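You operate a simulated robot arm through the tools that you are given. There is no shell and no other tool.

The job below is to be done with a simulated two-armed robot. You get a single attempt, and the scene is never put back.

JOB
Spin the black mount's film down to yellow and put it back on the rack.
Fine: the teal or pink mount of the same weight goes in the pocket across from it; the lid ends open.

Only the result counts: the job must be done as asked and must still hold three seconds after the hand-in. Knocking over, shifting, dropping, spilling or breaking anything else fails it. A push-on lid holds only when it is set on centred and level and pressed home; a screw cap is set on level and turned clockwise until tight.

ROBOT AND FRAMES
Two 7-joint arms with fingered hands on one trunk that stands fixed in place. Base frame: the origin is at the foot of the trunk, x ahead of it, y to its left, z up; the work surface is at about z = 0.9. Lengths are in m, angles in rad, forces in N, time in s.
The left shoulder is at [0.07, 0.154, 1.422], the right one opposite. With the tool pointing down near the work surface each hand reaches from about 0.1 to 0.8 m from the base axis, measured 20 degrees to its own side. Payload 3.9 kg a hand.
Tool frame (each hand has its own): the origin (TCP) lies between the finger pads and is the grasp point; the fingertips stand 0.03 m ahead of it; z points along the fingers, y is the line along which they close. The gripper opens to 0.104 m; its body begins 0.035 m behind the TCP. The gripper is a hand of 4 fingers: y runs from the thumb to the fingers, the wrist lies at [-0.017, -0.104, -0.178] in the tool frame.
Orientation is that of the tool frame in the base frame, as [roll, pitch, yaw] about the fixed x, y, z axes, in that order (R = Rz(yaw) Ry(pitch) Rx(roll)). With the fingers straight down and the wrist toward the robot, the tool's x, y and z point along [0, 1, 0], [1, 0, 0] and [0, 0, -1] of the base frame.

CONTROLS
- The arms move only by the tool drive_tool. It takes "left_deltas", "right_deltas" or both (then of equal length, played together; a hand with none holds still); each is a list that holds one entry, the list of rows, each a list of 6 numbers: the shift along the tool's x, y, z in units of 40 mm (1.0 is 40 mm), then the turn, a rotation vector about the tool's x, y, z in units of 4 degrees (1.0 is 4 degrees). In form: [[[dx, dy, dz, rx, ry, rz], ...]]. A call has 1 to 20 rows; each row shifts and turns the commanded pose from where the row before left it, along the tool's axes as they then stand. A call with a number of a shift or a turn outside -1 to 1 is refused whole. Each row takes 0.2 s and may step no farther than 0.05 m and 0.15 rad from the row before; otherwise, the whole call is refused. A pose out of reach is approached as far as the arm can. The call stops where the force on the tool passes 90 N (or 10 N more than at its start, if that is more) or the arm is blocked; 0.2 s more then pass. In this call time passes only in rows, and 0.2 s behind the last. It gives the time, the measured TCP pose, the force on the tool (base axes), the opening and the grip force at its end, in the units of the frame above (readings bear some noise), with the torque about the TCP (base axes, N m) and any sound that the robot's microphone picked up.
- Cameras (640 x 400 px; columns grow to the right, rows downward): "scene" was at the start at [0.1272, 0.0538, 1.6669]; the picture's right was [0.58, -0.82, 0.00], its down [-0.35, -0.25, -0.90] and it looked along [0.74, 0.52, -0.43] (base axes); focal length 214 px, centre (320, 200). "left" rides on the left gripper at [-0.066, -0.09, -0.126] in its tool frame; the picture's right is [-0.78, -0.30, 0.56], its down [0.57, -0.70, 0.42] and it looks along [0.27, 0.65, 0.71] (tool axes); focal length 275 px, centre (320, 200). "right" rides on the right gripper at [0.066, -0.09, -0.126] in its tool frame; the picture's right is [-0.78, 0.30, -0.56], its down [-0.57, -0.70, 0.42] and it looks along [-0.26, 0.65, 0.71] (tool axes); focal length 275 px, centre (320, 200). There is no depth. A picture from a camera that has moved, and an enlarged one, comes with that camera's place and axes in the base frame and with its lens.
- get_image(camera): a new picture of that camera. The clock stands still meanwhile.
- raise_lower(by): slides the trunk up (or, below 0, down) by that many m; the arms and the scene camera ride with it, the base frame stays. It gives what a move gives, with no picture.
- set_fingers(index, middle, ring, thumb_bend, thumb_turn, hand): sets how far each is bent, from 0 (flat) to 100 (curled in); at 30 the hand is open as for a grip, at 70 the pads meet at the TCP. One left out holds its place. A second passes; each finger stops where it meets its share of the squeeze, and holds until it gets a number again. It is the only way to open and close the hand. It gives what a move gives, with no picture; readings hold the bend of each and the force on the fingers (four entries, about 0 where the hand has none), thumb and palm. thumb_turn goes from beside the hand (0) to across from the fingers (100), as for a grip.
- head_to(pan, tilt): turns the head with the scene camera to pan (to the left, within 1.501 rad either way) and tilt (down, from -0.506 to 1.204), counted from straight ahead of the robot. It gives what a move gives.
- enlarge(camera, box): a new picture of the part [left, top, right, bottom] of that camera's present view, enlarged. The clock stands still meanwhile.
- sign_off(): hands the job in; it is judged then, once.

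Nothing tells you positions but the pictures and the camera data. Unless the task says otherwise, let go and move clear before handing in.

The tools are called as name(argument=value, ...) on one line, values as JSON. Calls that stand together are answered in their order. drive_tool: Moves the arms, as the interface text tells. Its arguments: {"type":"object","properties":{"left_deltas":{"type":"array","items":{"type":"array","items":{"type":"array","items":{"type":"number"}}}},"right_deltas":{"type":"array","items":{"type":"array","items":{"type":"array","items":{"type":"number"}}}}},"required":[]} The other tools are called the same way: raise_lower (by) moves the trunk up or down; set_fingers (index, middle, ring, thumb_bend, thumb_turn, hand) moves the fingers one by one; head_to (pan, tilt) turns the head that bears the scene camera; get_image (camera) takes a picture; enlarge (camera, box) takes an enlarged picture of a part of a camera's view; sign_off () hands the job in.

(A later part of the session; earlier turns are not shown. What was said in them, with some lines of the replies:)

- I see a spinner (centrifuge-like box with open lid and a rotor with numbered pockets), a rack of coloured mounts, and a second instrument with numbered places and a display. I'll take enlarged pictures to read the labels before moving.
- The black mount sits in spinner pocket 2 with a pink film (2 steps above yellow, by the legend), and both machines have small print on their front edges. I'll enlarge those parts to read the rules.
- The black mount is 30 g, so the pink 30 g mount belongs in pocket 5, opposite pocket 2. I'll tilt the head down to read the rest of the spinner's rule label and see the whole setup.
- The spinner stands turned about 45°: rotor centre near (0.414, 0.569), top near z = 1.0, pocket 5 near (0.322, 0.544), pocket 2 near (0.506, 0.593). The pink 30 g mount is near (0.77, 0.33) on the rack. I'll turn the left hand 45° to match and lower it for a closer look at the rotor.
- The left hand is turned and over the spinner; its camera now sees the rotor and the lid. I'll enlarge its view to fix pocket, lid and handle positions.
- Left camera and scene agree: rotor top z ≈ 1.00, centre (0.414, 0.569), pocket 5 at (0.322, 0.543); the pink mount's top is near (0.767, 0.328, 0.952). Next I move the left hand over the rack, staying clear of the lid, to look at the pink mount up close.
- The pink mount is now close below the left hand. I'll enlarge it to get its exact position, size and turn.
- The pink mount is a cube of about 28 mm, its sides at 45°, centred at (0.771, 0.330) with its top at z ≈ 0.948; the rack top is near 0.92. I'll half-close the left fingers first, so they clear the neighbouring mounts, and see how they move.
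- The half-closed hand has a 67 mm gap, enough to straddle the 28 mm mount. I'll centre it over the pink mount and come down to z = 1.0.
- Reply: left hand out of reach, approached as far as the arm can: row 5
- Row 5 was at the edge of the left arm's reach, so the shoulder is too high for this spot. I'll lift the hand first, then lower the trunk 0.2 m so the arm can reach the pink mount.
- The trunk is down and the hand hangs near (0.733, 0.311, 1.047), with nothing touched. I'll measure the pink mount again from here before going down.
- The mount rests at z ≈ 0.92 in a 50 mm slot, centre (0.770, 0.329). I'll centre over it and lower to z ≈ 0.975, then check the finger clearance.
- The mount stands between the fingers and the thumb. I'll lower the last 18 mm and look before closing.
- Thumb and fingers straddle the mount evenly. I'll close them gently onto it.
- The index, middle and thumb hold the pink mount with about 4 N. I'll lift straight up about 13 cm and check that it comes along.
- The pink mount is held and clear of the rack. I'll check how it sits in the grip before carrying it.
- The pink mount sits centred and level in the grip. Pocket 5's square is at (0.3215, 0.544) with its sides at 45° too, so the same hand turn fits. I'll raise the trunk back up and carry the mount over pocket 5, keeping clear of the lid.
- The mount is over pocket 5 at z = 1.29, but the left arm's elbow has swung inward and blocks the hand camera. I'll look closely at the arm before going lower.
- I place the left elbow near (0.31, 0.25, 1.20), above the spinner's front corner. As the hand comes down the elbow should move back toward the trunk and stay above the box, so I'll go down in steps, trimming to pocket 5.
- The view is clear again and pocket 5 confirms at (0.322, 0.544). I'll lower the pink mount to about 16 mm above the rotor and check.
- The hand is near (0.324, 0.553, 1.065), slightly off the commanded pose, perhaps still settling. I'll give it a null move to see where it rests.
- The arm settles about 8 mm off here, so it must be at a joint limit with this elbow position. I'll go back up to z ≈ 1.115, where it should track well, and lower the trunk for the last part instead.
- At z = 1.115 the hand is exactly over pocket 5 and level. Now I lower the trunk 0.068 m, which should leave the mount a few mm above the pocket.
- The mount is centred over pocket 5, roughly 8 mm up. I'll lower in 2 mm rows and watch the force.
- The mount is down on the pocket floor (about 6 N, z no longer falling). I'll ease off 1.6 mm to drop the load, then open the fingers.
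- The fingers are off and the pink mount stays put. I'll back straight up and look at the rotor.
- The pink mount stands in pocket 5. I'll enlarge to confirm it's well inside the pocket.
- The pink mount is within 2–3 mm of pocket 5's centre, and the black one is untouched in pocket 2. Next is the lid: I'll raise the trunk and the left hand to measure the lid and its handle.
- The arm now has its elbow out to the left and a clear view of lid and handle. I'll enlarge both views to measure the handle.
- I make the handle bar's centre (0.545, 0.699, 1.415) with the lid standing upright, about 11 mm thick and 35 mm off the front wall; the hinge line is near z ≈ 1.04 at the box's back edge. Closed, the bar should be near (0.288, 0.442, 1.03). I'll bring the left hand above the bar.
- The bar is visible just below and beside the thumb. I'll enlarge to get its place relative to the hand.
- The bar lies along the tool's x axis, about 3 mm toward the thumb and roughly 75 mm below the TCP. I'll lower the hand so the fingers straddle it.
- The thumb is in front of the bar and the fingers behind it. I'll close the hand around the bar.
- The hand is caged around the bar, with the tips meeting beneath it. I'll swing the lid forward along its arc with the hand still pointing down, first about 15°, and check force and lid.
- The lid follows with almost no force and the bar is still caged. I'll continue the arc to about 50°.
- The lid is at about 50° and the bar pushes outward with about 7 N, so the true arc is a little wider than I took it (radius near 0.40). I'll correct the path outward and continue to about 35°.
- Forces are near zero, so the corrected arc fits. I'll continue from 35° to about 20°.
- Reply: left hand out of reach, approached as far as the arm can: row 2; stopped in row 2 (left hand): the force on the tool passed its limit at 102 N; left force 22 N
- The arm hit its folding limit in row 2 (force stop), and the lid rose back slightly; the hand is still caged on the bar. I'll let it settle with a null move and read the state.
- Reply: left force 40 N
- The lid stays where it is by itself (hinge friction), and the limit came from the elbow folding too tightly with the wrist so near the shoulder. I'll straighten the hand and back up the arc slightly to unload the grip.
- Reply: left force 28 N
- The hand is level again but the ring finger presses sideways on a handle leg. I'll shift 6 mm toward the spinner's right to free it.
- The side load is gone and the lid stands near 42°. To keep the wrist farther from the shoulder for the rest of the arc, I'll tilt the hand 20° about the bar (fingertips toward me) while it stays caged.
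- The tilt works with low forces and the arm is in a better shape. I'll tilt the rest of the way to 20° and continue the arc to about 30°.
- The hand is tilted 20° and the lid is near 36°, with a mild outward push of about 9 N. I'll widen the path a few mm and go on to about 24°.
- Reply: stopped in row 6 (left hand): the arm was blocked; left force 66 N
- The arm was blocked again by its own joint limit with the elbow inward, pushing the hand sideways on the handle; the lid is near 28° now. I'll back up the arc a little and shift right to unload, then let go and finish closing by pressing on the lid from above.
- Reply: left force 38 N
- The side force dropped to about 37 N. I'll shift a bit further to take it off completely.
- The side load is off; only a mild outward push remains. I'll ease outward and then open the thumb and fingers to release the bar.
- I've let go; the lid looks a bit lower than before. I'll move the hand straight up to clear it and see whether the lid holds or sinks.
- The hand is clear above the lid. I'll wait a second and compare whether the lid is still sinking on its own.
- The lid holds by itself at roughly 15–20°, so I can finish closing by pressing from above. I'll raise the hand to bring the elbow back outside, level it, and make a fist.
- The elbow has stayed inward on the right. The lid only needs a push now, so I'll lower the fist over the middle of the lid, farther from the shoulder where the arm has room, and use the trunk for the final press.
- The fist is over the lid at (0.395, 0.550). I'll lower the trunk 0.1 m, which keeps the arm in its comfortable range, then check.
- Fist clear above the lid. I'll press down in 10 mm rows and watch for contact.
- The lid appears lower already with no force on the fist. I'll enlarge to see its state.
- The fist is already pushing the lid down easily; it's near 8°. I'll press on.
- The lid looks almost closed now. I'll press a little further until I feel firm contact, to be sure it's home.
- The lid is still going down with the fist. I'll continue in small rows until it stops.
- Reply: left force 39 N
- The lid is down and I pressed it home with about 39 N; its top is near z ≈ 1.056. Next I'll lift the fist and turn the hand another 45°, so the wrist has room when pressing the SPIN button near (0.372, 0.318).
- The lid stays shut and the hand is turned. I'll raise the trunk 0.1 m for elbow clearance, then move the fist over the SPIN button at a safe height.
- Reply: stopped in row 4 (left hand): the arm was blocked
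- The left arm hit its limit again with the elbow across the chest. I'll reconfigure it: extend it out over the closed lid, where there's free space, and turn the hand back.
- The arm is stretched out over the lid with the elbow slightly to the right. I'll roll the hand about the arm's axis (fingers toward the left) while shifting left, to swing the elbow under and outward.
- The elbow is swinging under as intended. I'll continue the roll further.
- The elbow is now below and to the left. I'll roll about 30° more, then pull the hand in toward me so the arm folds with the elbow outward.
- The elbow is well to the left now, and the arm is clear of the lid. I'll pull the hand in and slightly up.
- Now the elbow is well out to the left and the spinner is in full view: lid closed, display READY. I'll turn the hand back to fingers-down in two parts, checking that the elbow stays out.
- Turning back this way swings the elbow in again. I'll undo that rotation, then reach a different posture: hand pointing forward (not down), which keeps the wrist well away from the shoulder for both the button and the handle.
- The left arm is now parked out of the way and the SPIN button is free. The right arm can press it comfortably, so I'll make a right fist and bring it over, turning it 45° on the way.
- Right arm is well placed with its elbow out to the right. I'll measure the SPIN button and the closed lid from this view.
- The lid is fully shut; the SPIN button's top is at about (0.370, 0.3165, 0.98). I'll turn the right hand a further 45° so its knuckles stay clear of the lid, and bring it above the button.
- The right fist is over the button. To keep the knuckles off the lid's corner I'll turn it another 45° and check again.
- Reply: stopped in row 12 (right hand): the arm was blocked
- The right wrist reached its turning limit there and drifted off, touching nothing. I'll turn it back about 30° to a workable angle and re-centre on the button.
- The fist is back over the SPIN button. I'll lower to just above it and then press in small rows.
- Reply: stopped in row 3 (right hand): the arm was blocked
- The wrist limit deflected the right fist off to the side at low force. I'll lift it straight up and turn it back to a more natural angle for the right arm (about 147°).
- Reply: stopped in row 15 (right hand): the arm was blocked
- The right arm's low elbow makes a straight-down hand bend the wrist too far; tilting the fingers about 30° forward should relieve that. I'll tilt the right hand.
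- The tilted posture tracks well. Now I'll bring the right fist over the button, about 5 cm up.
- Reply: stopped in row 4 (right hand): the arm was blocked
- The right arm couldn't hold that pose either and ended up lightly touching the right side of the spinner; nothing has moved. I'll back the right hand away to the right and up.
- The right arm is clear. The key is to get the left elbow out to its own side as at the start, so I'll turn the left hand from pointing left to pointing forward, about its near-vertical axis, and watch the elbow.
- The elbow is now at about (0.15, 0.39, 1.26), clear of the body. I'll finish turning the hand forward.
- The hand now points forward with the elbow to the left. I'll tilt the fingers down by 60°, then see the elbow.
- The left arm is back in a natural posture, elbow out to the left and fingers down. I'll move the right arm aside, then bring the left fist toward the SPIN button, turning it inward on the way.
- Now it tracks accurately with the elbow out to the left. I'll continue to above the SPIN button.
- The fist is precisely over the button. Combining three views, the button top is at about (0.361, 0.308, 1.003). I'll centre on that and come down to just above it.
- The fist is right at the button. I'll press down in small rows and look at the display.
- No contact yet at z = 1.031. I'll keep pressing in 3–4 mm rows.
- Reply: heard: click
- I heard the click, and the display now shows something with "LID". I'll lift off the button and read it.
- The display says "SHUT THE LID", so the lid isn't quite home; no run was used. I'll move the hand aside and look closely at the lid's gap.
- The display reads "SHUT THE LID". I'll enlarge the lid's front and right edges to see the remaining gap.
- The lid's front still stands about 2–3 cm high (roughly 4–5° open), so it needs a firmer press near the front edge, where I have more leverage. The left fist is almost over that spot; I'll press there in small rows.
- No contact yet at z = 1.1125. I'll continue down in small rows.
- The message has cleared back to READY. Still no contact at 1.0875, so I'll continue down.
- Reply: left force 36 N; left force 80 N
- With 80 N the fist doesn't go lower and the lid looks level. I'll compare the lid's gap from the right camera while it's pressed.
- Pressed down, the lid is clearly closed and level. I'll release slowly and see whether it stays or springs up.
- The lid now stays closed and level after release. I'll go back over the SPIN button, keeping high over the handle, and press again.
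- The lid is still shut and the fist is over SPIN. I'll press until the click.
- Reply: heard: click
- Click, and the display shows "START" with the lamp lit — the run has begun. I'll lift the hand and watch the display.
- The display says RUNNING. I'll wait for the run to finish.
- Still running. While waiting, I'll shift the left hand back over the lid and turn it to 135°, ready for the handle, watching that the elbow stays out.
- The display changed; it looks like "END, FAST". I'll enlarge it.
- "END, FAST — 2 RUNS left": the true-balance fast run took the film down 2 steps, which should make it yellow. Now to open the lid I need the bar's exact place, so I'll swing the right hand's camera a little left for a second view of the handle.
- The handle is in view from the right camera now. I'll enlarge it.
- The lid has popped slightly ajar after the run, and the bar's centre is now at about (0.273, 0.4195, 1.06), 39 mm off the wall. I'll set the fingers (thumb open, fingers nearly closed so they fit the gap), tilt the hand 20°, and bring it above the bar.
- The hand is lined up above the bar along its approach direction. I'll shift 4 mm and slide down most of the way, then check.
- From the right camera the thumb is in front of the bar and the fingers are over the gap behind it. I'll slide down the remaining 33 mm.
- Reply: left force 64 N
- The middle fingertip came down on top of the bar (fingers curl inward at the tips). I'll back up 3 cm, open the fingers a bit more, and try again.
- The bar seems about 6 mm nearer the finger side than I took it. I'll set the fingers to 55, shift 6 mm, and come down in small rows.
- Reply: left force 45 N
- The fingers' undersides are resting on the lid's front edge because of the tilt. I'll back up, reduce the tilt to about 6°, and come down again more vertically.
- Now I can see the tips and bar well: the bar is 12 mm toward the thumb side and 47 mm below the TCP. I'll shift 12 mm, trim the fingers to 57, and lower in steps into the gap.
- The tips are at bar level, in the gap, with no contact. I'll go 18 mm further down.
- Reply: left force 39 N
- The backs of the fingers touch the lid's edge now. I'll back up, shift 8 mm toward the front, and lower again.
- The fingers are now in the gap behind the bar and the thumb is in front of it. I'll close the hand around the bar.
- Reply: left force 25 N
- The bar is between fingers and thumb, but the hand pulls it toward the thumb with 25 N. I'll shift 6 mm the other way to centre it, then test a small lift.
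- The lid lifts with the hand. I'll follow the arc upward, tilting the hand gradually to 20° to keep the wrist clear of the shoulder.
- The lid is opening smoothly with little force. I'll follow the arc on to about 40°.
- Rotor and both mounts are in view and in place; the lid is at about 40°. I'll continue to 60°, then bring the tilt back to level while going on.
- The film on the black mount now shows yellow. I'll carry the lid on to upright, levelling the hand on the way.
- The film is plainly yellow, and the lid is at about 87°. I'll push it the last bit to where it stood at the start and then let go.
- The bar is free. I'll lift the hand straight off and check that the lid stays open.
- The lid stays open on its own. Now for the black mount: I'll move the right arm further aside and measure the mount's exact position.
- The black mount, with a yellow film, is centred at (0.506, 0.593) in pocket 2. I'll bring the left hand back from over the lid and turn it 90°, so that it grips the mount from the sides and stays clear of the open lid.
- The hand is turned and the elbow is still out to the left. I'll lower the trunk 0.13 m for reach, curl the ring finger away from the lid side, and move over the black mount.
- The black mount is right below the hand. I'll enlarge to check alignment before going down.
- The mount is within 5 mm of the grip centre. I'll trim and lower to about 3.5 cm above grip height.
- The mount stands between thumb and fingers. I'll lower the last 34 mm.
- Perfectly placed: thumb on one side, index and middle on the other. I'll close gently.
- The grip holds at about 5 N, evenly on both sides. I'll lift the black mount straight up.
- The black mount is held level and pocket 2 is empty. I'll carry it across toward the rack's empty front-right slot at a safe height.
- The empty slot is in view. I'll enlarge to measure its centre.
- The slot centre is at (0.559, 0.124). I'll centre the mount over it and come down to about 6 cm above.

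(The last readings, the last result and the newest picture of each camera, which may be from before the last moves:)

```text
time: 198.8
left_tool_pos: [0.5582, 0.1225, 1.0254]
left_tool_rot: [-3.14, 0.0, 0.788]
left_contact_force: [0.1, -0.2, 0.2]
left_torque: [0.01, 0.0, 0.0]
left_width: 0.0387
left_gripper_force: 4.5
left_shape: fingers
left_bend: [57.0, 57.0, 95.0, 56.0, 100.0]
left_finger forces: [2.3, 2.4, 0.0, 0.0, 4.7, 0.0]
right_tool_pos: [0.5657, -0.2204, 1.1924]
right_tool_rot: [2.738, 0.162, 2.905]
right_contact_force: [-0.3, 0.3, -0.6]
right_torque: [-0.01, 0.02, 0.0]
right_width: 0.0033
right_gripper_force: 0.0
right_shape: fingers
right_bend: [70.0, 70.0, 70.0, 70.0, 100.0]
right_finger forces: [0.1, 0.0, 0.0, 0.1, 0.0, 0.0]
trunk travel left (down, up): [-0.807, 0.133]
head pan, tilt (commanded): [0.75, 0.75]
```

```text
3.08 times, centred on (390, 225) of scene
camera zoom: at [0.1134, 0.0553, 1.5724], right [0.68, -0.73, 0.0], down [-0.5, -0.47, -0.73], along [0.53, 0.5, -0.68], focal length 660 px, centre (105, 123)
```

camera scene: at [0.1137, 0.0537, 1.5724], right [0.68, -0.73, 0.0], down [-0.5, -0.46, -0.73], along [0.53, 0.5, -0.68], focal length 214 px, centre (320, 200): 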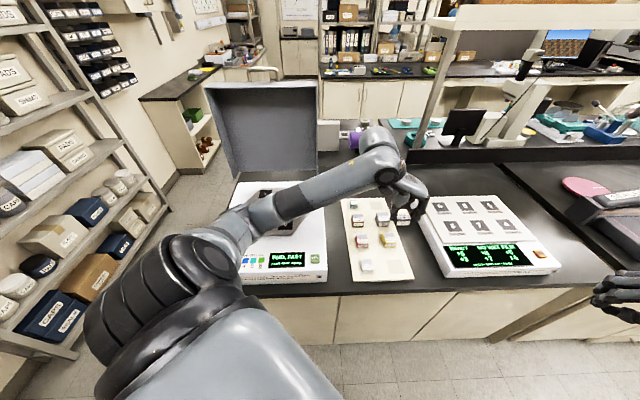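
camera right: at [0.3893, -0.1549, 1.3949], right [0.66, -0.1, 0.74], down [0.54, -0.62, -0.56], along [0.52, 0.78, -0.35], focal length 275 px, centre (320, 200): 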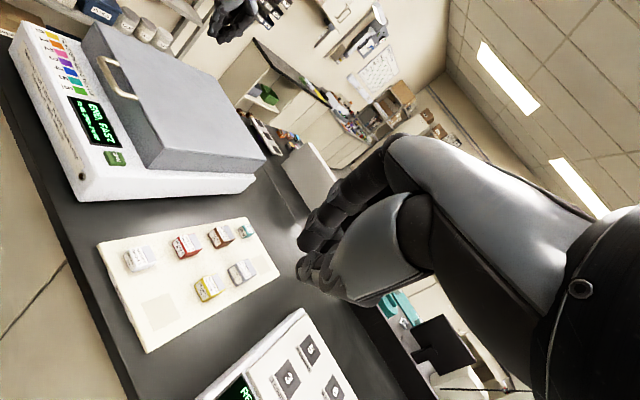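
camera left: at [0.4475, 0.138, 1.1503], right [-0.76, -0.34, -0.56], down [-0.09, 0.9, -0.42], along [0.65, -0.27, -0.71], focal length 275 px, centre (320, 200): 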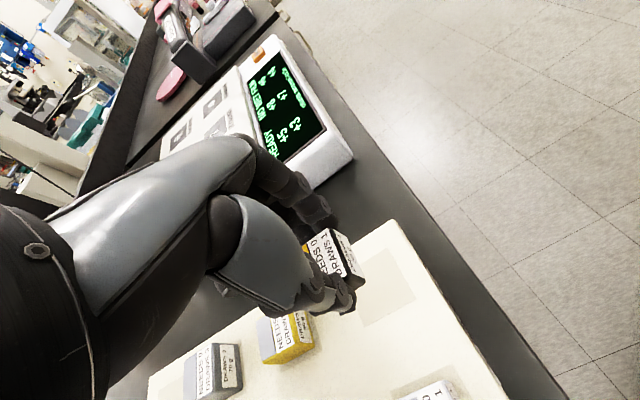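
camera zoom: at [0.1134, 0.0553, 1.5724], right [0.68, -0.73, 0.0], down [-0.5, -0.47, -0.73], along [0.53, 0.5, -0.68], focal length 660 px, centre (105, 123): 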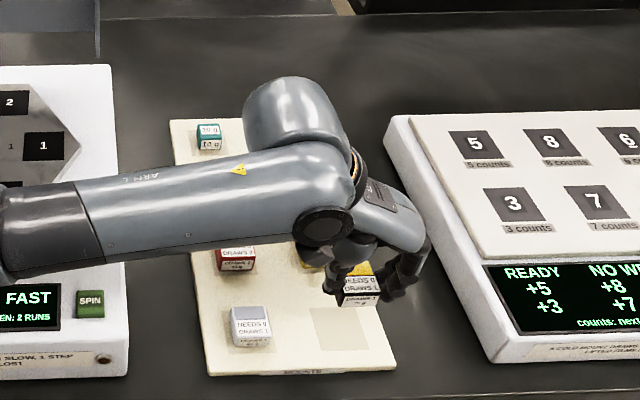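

Nearly there. I'll apply a small correction and lower to about 2.5 cm above the slot, then check alignment.

drive_tool(left_deltas=[[[-0.085, 0.04, 0.5, 0, 0, 0], [0, 0, 0.5, 0, 0, 0]]])

enlarge(camera="left", box=[280, 200, 460, 380])

enlarge(camera="scene", box=[350, 200, 430, 290])

```text
time: 199.3
left_tool_pos: [0.5558, 0.1163, 0.9843]
left_tool_rot: [-3.141, 0.002, 0.787]
left_contact_force: [-0.4, 0.2, -1.0]
left_torque: [0.02, 0.0, -0.01]
left_width: 0.0387
left_gripper_force: 5.3
left_shape: fingers
left_bend: [57.0, 57.0, 95.0, 56.0, 100.0]
left_finger forces: [2.3, 2.4, 0.0, 0.0, 4.6, 0.0]
right_tool_pos: [0.5649, -0.2192, 1.1917]
right_tool_rot: [2.738, 0.161, 2.903]
right_contact_force: [-0.1, -0.8, -0.4]
right_torque: [0.0, -0.02, -0.04]
right_width: 0.0035
right_gripper_force: 0.1
right_shape: fingers
right_bend: [70.0, 70.0, 70.0, 70.0, 100.0]
right_finger forces: [0.1, 0.1, 0.0, 0.1, 0.0, 0.0]
trunk travel left (down, up): [-0.807, 0.133]
head pan, tilt (commanded): [0.75, 0.75]
```

```text
2.22 times, centred on (370, 290) of left
camera zoom: at [0.4459, 0.1331, 1.1099], right [-0.76, -0.34, -0.56], down [-0.09, 0.9, -0.42], along [0.65, -0.27, -0.71], focal length 612 px, centre (209, 0)
```

zoom: 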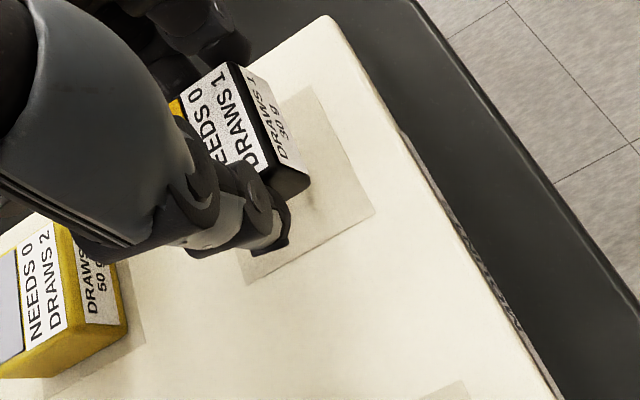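

```text
4.44 times, centred on (390, 245) of scene
camera zoom: at [0.1134, 0.0557, 1.5724], right [0.68, -0.73, 0.0], down [-0.5, -0.47, -0.73], along [0.53, 0.5, -0.68], focal length 953 px, centre (9, 0)
```

zoom: 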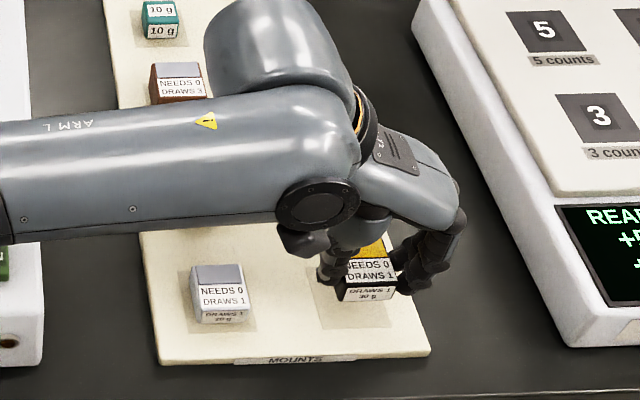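

The mount is centred over the slot within about 2 mm. I'll lower it gently to contact.

drive_tool(left_deltas=[[[0, 0, 0.2, 0, 0, 0], [0, 0, 0.2, 0, 0, 0], [0, 0, 0.08, 0, 0, 0]]])

drive_tool(left_deltas=[[[0, 0, 0.05, 0, 0, 0], [0, 0, 0.05, 0, 0, 0]]])

```text
time: 200.2
left_tool_pos: [0.5555, 0.1172, 0.9652]
left_tool_rot: [-3.138, 0.001, 0.788]
left_contact_force: [1.0, 0.5, 0.0]
left_torque: [0.01, -0.03, -0.01]
left_width: 0.0386
left_gripper_force: 4.3
left_shape: fingers
left_bend: [57.0, 57.0, 95.0, 56.0, 100.0]
left_finger forces: [2.3, 2.4, 0.1, 0.0, 4.7, 0.1]
right_tool_pos: [0.5642, -0.2204, 1.1913]
right_tool_rot: [2.738, 0.162, 2.903]
right_contact_force: [-0.1, -0.1, 0.2]
right_torque: [0.05, 0.0, -0.02]
right_width: 0.0035
right_gripper_force: 0.1
right_shape: fingers
right_bend: [70.0, 70.0, 70.0, 70.0, 100.0]
right_finger forces: [0.0, 0.1, 0.0, 0.0, 0.0, 0.1]
trunk travel left (down, up): [-0.807, 0.133]
head pan, tilt (commanded): [0.75, 0.75]
```

```text
time: 200.8
left_tool_pos: [0.5554, 0.1169, 0.9617]
left_tool_rot: [3.141, -0.001, 0.787]
left_contact_force: [0.6, 0.1, -0.5]
left_torque: [-0.01, 0.0, -0.03]
left_width: 0.0388
left_gripper_force: 5.5
left_shape: fingers
left_bend: [57.0, 57.0, 95.0, 56.0, 100.0]
left_finger forces: [2.3, 2.4, 0.1, 0.0, 4.7, 0.0]
right_tool_pos: [0.5646, -0.2197, 1.191]
right_tool_rot: [2.739, 0.161, 2.906]
right_contact_force: [-1.3, 0.5, 0.8]
right_torque: [0.01, 0.01, -0.02]
right_width: 0.0033
right_gripper_force: 0.1
right_shape: fingers
right_bend: [70.0, 70.0, 70.0, 70.0, 100.0]
right_finger forces: [0.0, 0.1, 0.1, 0.0, 0.1, 0.0]
trunk travel left (down, up): [-0.807, 0.133]
head pan, tilt (commanded): [0.75, 0.75]
```

No contact yet at 0.9617; I'll continue in 2 mm rows.

drive_tool(left_deltas=[[[0, 0, 0.05, 0, 0, 0]]])

drive_tool(left_deltas=[[[0, 0, 0.05, 0, 0, 0]]])

enlarge(camera="left", box=[280, 200, 460, 380])

```text
time: 201.2
left_tool_pos: [0.556, 0.1185, 0.9605]
left_tool_rot: [3.141, 0.0, 0.787]
left_contact_force: [0.4, 0.2, 0.3]
left_torque: [0.01, 0.03, 0.01]
left_width: 0.0386
left_gripper_force: 4.9
left_shape: fingers
left_bend: [57.0, 57.0, 95.0, 56.0, 100.0]
left_finger forces: [2.3, 2.4, 0.1, 0.1, 4.7, 0.0]
right_tool_pos: [0.5639, -0.2193, 1.1921]
right_tool_rot: [2.741, 0.162, 2.904]
right_contact_force: [-0.7, -0.1, 0.2]
right_torque: [0.0, 0.01, 0.0]
right_width: 0.0034
right_gripper_force: 0.0
right_shape: fingers
right_bend: [70.0, 70.0, 70.0, 70.0, 100.0]
right_finger forces: [0.0, 0.0, 0.0, 0.0, 0.0, 0.0]
trunk travel left (down, up): [-0.807, 0.133]
head pan, tilt (commanded): [0.75, 0.75]
```

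```text
time: 201.6
left_tool_pos: [0.5557, 0.118, 0.9575]
left_tool_rot: [-3.141, -0.001, 0.788]
left_contact_force: [-0.3, -0.8, 0.5]
left_torque: [0.02, 0.0, 0.0]
left_width: 0.0387
left_gripper_force: 5.1
left_shape: fingers
left_bend: [57.0, 57.0, 95.0, 56.0, 100.0]
left_finger forces: [2.3, 2.4, 0.0, 0.0, 4.7, 0.0]
right_tool_pos: [0.5643, -0.2201, 1.1915]
right_tool_rot: [2.74, 0.16, 2.904]
right_contact_force: [-0.5, 0.2, -0.6]
right_torque: [-0.03, 0.03, -0.01]
right_width: 0.0031
right_gripper_force: 0.0
right_shape: fingers
right_bend: [70.0, 70.0, 70.0, 70.0, 100.0]
right_finger forces: [0.0, 0.0, 0.0, 0.1, 0.0, 0.1]
trunk travel left (down, up): [-0.807, 0.133]
head pan, tilt (commanded): [0.75, 0.75]
```

```text
2.22 times, centred on (370, 290) of left
camera zoom: at [0.445, 0.1349, 1.0838], right [-0.76, -0.34, -0.56], down [-0.09, 0.9, -0.42], along [0.65, -0.27, -0.71], focal length 612 px, centre (209, 0)
```

zoom: 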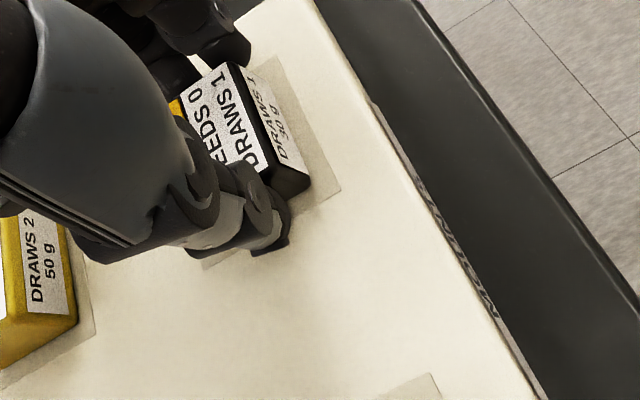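

Very close now, still no load. Continuing in 2 mm rows.

drive_tool(left_deltas=[[[0, 0, 0.05, 0, 0, 0]]])

drive_tool(left_deltas=[[[0, 0, 0.05, 0, 0, 0]]])

```text
time: 201.9
left_tool_pos: [0.5554, 0.1188, 0.9581]
left_tool_rot: [-3.141, -0.001, 0.787]
left_contact_force: [-0.3, -1.2, 0.2]
left_torque: [0.02, -0.01, -0.03]
left_width: 0.0386
left_gripper_force: 5.0
left_shape: fingers
left_bend: [57.0, 57.0, 95.0, 56.0, 100.0]
left_finger forces: [2.4, 2.4, 0.1, 0.0, 4.7, 0.0]
right_tool_pos: [0.566, -0.2204, 1.1906]
right_tool_rot: [2.741, 0.161, 2.903]
right_contact_force: [1.1, 0.2, 0.2]
right_torque: [-0.02, -0.02, -0.01]
right_width: 0.0031
right_gripper_force: 0.1
right_shape: fingers
right_bend: [70.0, 70.0, 70.0, 70.0, 100.0]
right_finger forces: [0.0, 0.1, 0.0, 0.0, 0.0, 0.0]
trunk travel left (down, up): [-0.807, 0.133]
head pan, tilt (commanded): [0.75, 0.75]
```

```text
time: 202.3
left_tool_pos: [0.5562, 0.1192, 0.9556]
left_tool_rot: [3.14, -0.001, 0.788]
left_contact_force: [1.3, -0.8, 4.4]
left_torque: [0.04, 0.0, 0.01]
left_width: 0.0388
left_gripper_force: 5.4
left_shape: fingers
left_bend: [57.0, 57.0, 95.0, 56.0, 100.0]
left_finger forces: [2.5, 2.9, 0.1, 0.0, 4.6, 0.1]
right_tool_pos: [0.5638, -0.2207, 1.1915]
right_tool_rot: [2.737, 0.162, 2.904]
right_contact_force: [0.3, 0.4, -0.6]
right_torque: [0.01, 0.04, 0.03]
right_width: 0.0032
right_gripper_force: 0.0
right_shape: fingers
right_bend: [70.0, 70.0, 70.0, 70.0, 100.0]
right_finger forces: [0.0, 0.0, 0.0, 0.0, 0.1, 0.1]
trunk travel left (down, up): [-0.807, 0.133]
head pan, tilt (commanded): [0.75, 0.75]
```

Contact at about 4 N: the mount is down in the slot. I'll open the fingers gently.

set_fingers(hand="left", index=53, middle=53, thumb_bend=52)

set_fingers(hand="left", index=44, middle=44, thumb_bend=44)

enlarge(camera="left", box=[280, 200, 460, 380])

```text
time: 203.3
left_tool_pos: [0.5546, 0.1182, 0.9538]
left_tool_rot: [-3.141, 0.0, 0.787]
left_contact_force: [1.2, -0.1, 0.1]
left_torque: [0.01, 0.0, 0.01]
left_width: 0.0467
left_gripper_force: 0.0
left_shape: fingers
left_bend: [53.0, 53.0, 95.0, 52.0, 100.0]
left_finger forces: [0.0, 0.1, 0.1, 0.0, 0.1, 0.0]
right_tool_pos: [0.5641, -0.2181, 1.1919]
right_tool_rot: [2.741, 0.162, 2.903]
right_contact_force: [-0.8, 0.5, 0.1]
right_torque: [-0.01, 0.03, 0.02]
right_width: 0.0032
right_gripper_force: 0.1
right_shape: fingers
right_bend: [70.0, 70.0, 70.0, 70.0, 100.0]
right_finger forces: [0.1, 0.0, 0.1, 0.1, 0.1, 0.0]
trunk travel left (down, up): [-0.807, 0.133]
head pan, tilt (commanded): [0.75, 0.75]
```

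```text
time: 204.3
left_tool_pos: [0.5544, 0.1187, 0.9552]
left_tool_rot: [-3.141, 0.0, 0.787]
left_contact_force: [0.7, -0.4, 0.0]
left_torque: [0.02, 0.0, -0.01]
left_width: 0.0682
left_gripper_force: 0.0
left_shape: fingers
left_bend: [44.0, 44.0, 95.0, 44.0, 99.0]
left_finger forces: [0.0, 0.0, 0.1, 0.1, 0.0, 0.0]
right_tool_pos: [0.5632, -0.2208, 1.1928]
right_tool_rot: [2.738, 0.162, 2.905]
right_contact_force: [0.0, 0.0, -0.1]
right_torque: [-0.01, -0.04, 0.03]
right_width: 0.0035
right_gripper_force: 0.0
right_shape: fingers
right_bend: [70.0, 70.0, 70.0, 70.0, 100.0]
right_finger forces: [0.1, 0.0, 0.0, 0.0, 0.1, 0.1]
trunk travel left (down, up): [-0.807, 0.133]
head pan, tilt (commanded): [0.75, 0.75]
```

```text
2.22 times, centred on (370, 290) of left
camera zoom: at [0.4445, 0.135, 1.0802], right [-0.76, -0.34, -0.56], down [-0.09, 0.9, -0.42], along [0.65, -0.27, -0.71], focal length 612 px, centre (209, 0)
```

zoom: 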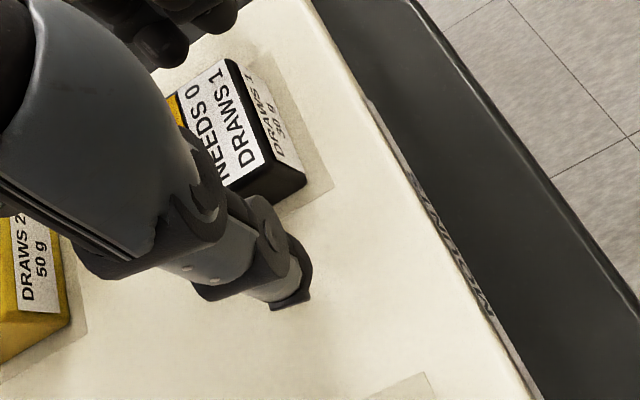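

The mount stays in place, free of the fingers. I'll back straight up and look at everything.

drive_tool(left_deltas=[[[0, 0, -0.3, 0, 0, 0], [0, 0, -0.6, 0, 0, 0], [0, 0, -0.8, 0, 0, 0], [0, 0, -0.8, 0, 0, 0], [0, 0, -0.8, 0, 0, 0], [0, 0, -0.8, 0, 0, 0]]])

get_image(camera="left")

get_image(camera="scene")

```text
time: 205.8
left_tool_pos: [0.5548, 0.1167, 1.1209]
left_tool_rot: [-3.14, 0.002, 0.787]
left_contact_force: [0.3, -0.1, -0.5]
left_torque: [-0.01, 0.0, 0.01]
left_width: 0.0688
left_gripper_force: 0.1
left_shape: fingers
left_bend: [44.0, 44.0, 95.0, 44.0, 99.0]
left_finger forces: [0.1, 0.0, 0.0, 0.1, 0.0, 0.0]
right_tool_pos: [0.5649, -0.2201, 1.1911]
right_tool_rot: [2.738, 0.161, 2.902]
right_contact_force: [1.1, 0.9, -0.3]
right_torque: [0.06, 0.01, -0.02]
right_width: 0.0035
right_gripper_force: 0.0
right_shape: fingers
right_bend: [70.0, 70.0, 70.0, 70.0, 100.0]
right_finger forces: [0.0, 0.0, 0.0, 0.1, 0.0, 0.0]
trunk travel left (down, up): [-0.807, 0.133]
head pan, tilt (commanded): [0.75, 0.75]
```

```text
taken
camera left: at [0.4456, 0.1338, 1.2467], right [-0.76, -0.34, -0.56], down [-0.09, 0.9, -0.42], along [0.64, -0.27, -0.71], focal length 275 px, centre (320, 200)
```

left: 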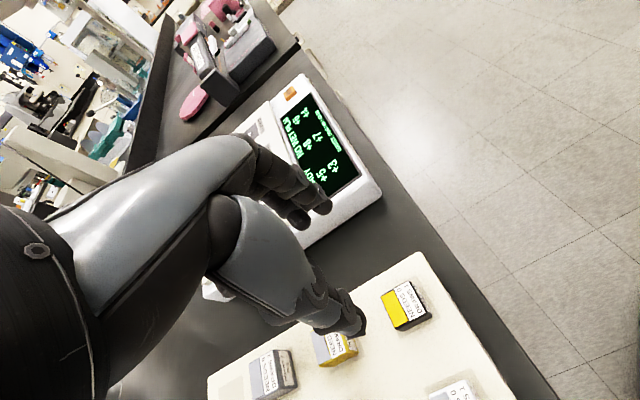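

```text
taken
camera scene: at [0.1127, 0.0555, 1.5724], right [0.68, -0.73, 0.0], down [-0.5, -0.47, -0.73], along [0.53, 0.5, -0.68], focal length 214 px, centre (320, 200)
```

scene: 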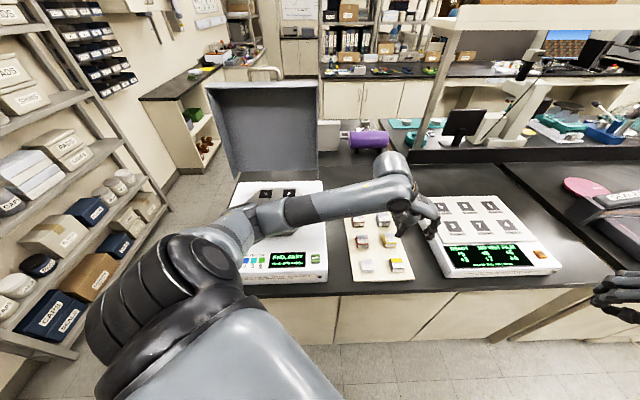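

The black mount with its yellow film sits in its slot. I'll raise the left hand well clear and check the whole scene once more.

drive_tool(left_deltas=[[[0, 0, -0.9, 0, 0, 0], [0, 0, -0.9, 0, 0, 0], [0, 0, -0.9, 0, 0, 0], [0, 0, -0.9, 0, 0, 0], [0, 0, -0.9, 0, 0, 0], [-0.5, -0.7, 0, 0, 0, 0], [-0.5, -0.7, 0, 0, 0, 0], [-0.5, -0.7, 0, 0, 0, 0]]])

get_image(camera="scene")

get_image(camera="left")

get_image(camera="right")

```text
time: 207.6
left_tool_pos: [0.4515, 0.1333, 1.2992]
left_tool_rot: [-3.14, -0.001, 0.785]
left_contact_force: [-0.6, 0.5, 0.1]
left_torque: [0.0, -0.01, -0.02]
left_width: 0.0689
left_gripper_force: 0.0
left_shape: fingers
left_bend: [44.0, 44.0, 95.0, 44.0, 99.0]
left_finger forces: [0.1, 0.1, 0.1, 0.0, 0.0, 0.0]
right_tool_pos: [0.5631, -0.2197, 1.1931]
right_tool_rot: [2.738, 0.162, 2.904]
right_contact_force: [-0.1, -0.2, -0.1]
right_torque: [-0.04, -0.04, 0.01]
right_width: 0.0033
right_gripper_force: 0.0
right_shape: fingers
right_bend: [70.0, 70.0, 70.0, 70.0, 100.0]
right_finger forces: [0.0, 0.0, 0.0, 0.0, 0.0, 0.0]
trunk travel left (down, up): [-0.807, 0.133]
head pan, tilt (commanded): [0.75, 0.75]
```

```text
taken
camera scene: at [0.1114, 0.056, 1.5725], right [0.68, -0.73, 0.0], down [-0.5, -0.47, -0.73], along [0.54, 0.5, -0.68], focal length 214 px, centre (320, 200)
```

scene: 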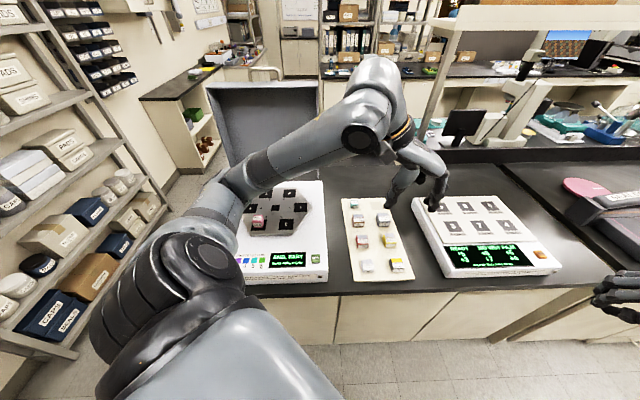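

```text
taken
camera left: at [0.3423, 0.15, 1.4244], right [-0.76, -0.34, -0.56], down [-0.09, 0.9, -0.42], along [0.65, -0.27, -0.71], focal length 275 px, centre (320, 200)
```

left: 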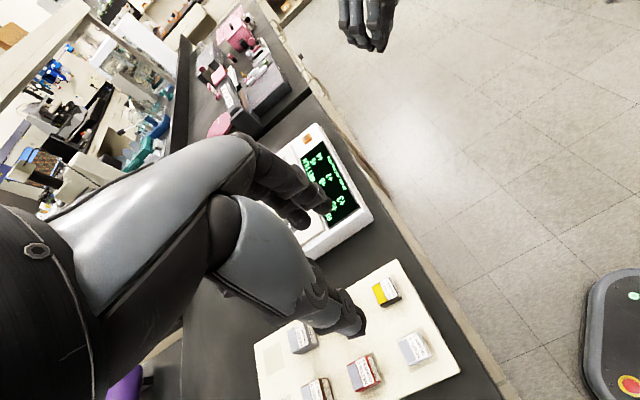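

```text
taken
camera right: at [0.4568, -0.3295, 1.2605], right [0.66, -0.1, 0.75], down [0.54, -0.62, -0.56], along [0.52, 0.77, -0.35], focal length 275 px, centre (320, 200)
```

right: 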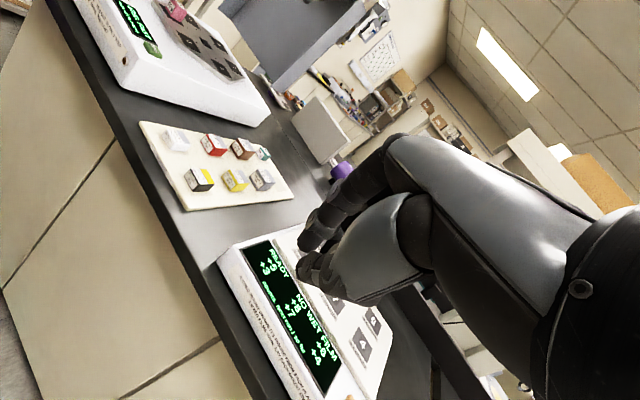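

Both hands are clear. One last enlarged look at the rack, rotor and lid before handing in.

enlarge(camera="scene", box=[195, 70, 425, 290])

enlarge(camera="right", box=[60, 0, 380, 220])

enlarge(camera="left", box=[240, 250, 480, 400])

```text
1.82 times, centred on (310, 180) of scene
camera zoom: at [0.1114, 0.056, 1.5725], right [0.68, -0.73, 0.0], down [-0.5, -0.47, -0.73], along [0.54, 0.5, -0.68], focal length 390 px, centre (338, 236)
```

zoom: 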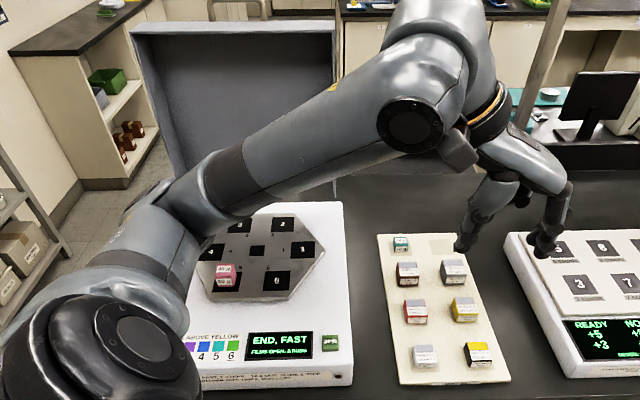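

```text
1.82 times, centred on (220, 110) of right
camera zoom: at [0.4568, -0.3295, 1.2605], right [0.66, -0.1, 0.75], down [0.54, -0.62, -0.56], along [0.52, 0.77, -0.35], focal length 500 px, centre (502, 364)
```

zoom: 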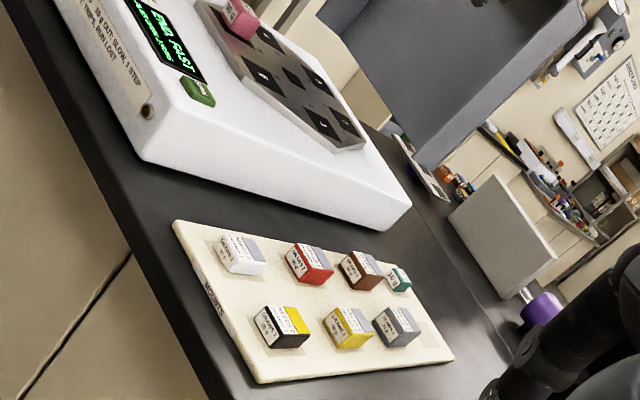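

```text
2.67 times, centred on (360, 325) of left
camera zoom: at [0.3423, 0.15, 1.4244], right [-0.76, -0.34, -0.56], down [-0.09, 0.9, -0.42], along [0.65, -0.27, -0.71], focal length 734 px, centre (213, -133)
```

zoom: 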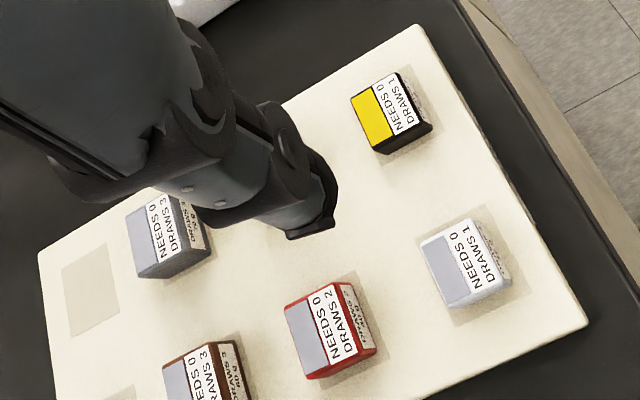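

The black mount stands upright in its rack slot with a yellow film, and every other mount on the rack is where it was. The pink 30 g mount is in pocket 5, the lid stands open, and both hands are clear, so I'm handing in.

sign_off()

```text
The job is handed in.
```

The black mount's film is now yellow, and the mount is back on the rack, in the slot that was empty at the start.

- **Spin:** I put the pink 30 g mount in pocket 5, across from the black 30 g mount in pocket 2. One run ended with "END, FAST", and the film went from pink to yellow, two steps down.
- **Lid:** It stands open, as you asked.
- **Pink mount:** I left it in pocket 5, since the job only says it goes in the pocket across.
- **Extra press of SPIN:** The first press showed "SHUT THE LID" because the lid was slightly ajar. No run was used. I pressed the lid home and pressed SPIN again.
- **Touch on the spinner:** While I was trying for the button, the right hand lightly touched the right side of the spinner. Nothing visibly moved.

In the last pictures every other mount was in place and both hands were clear.
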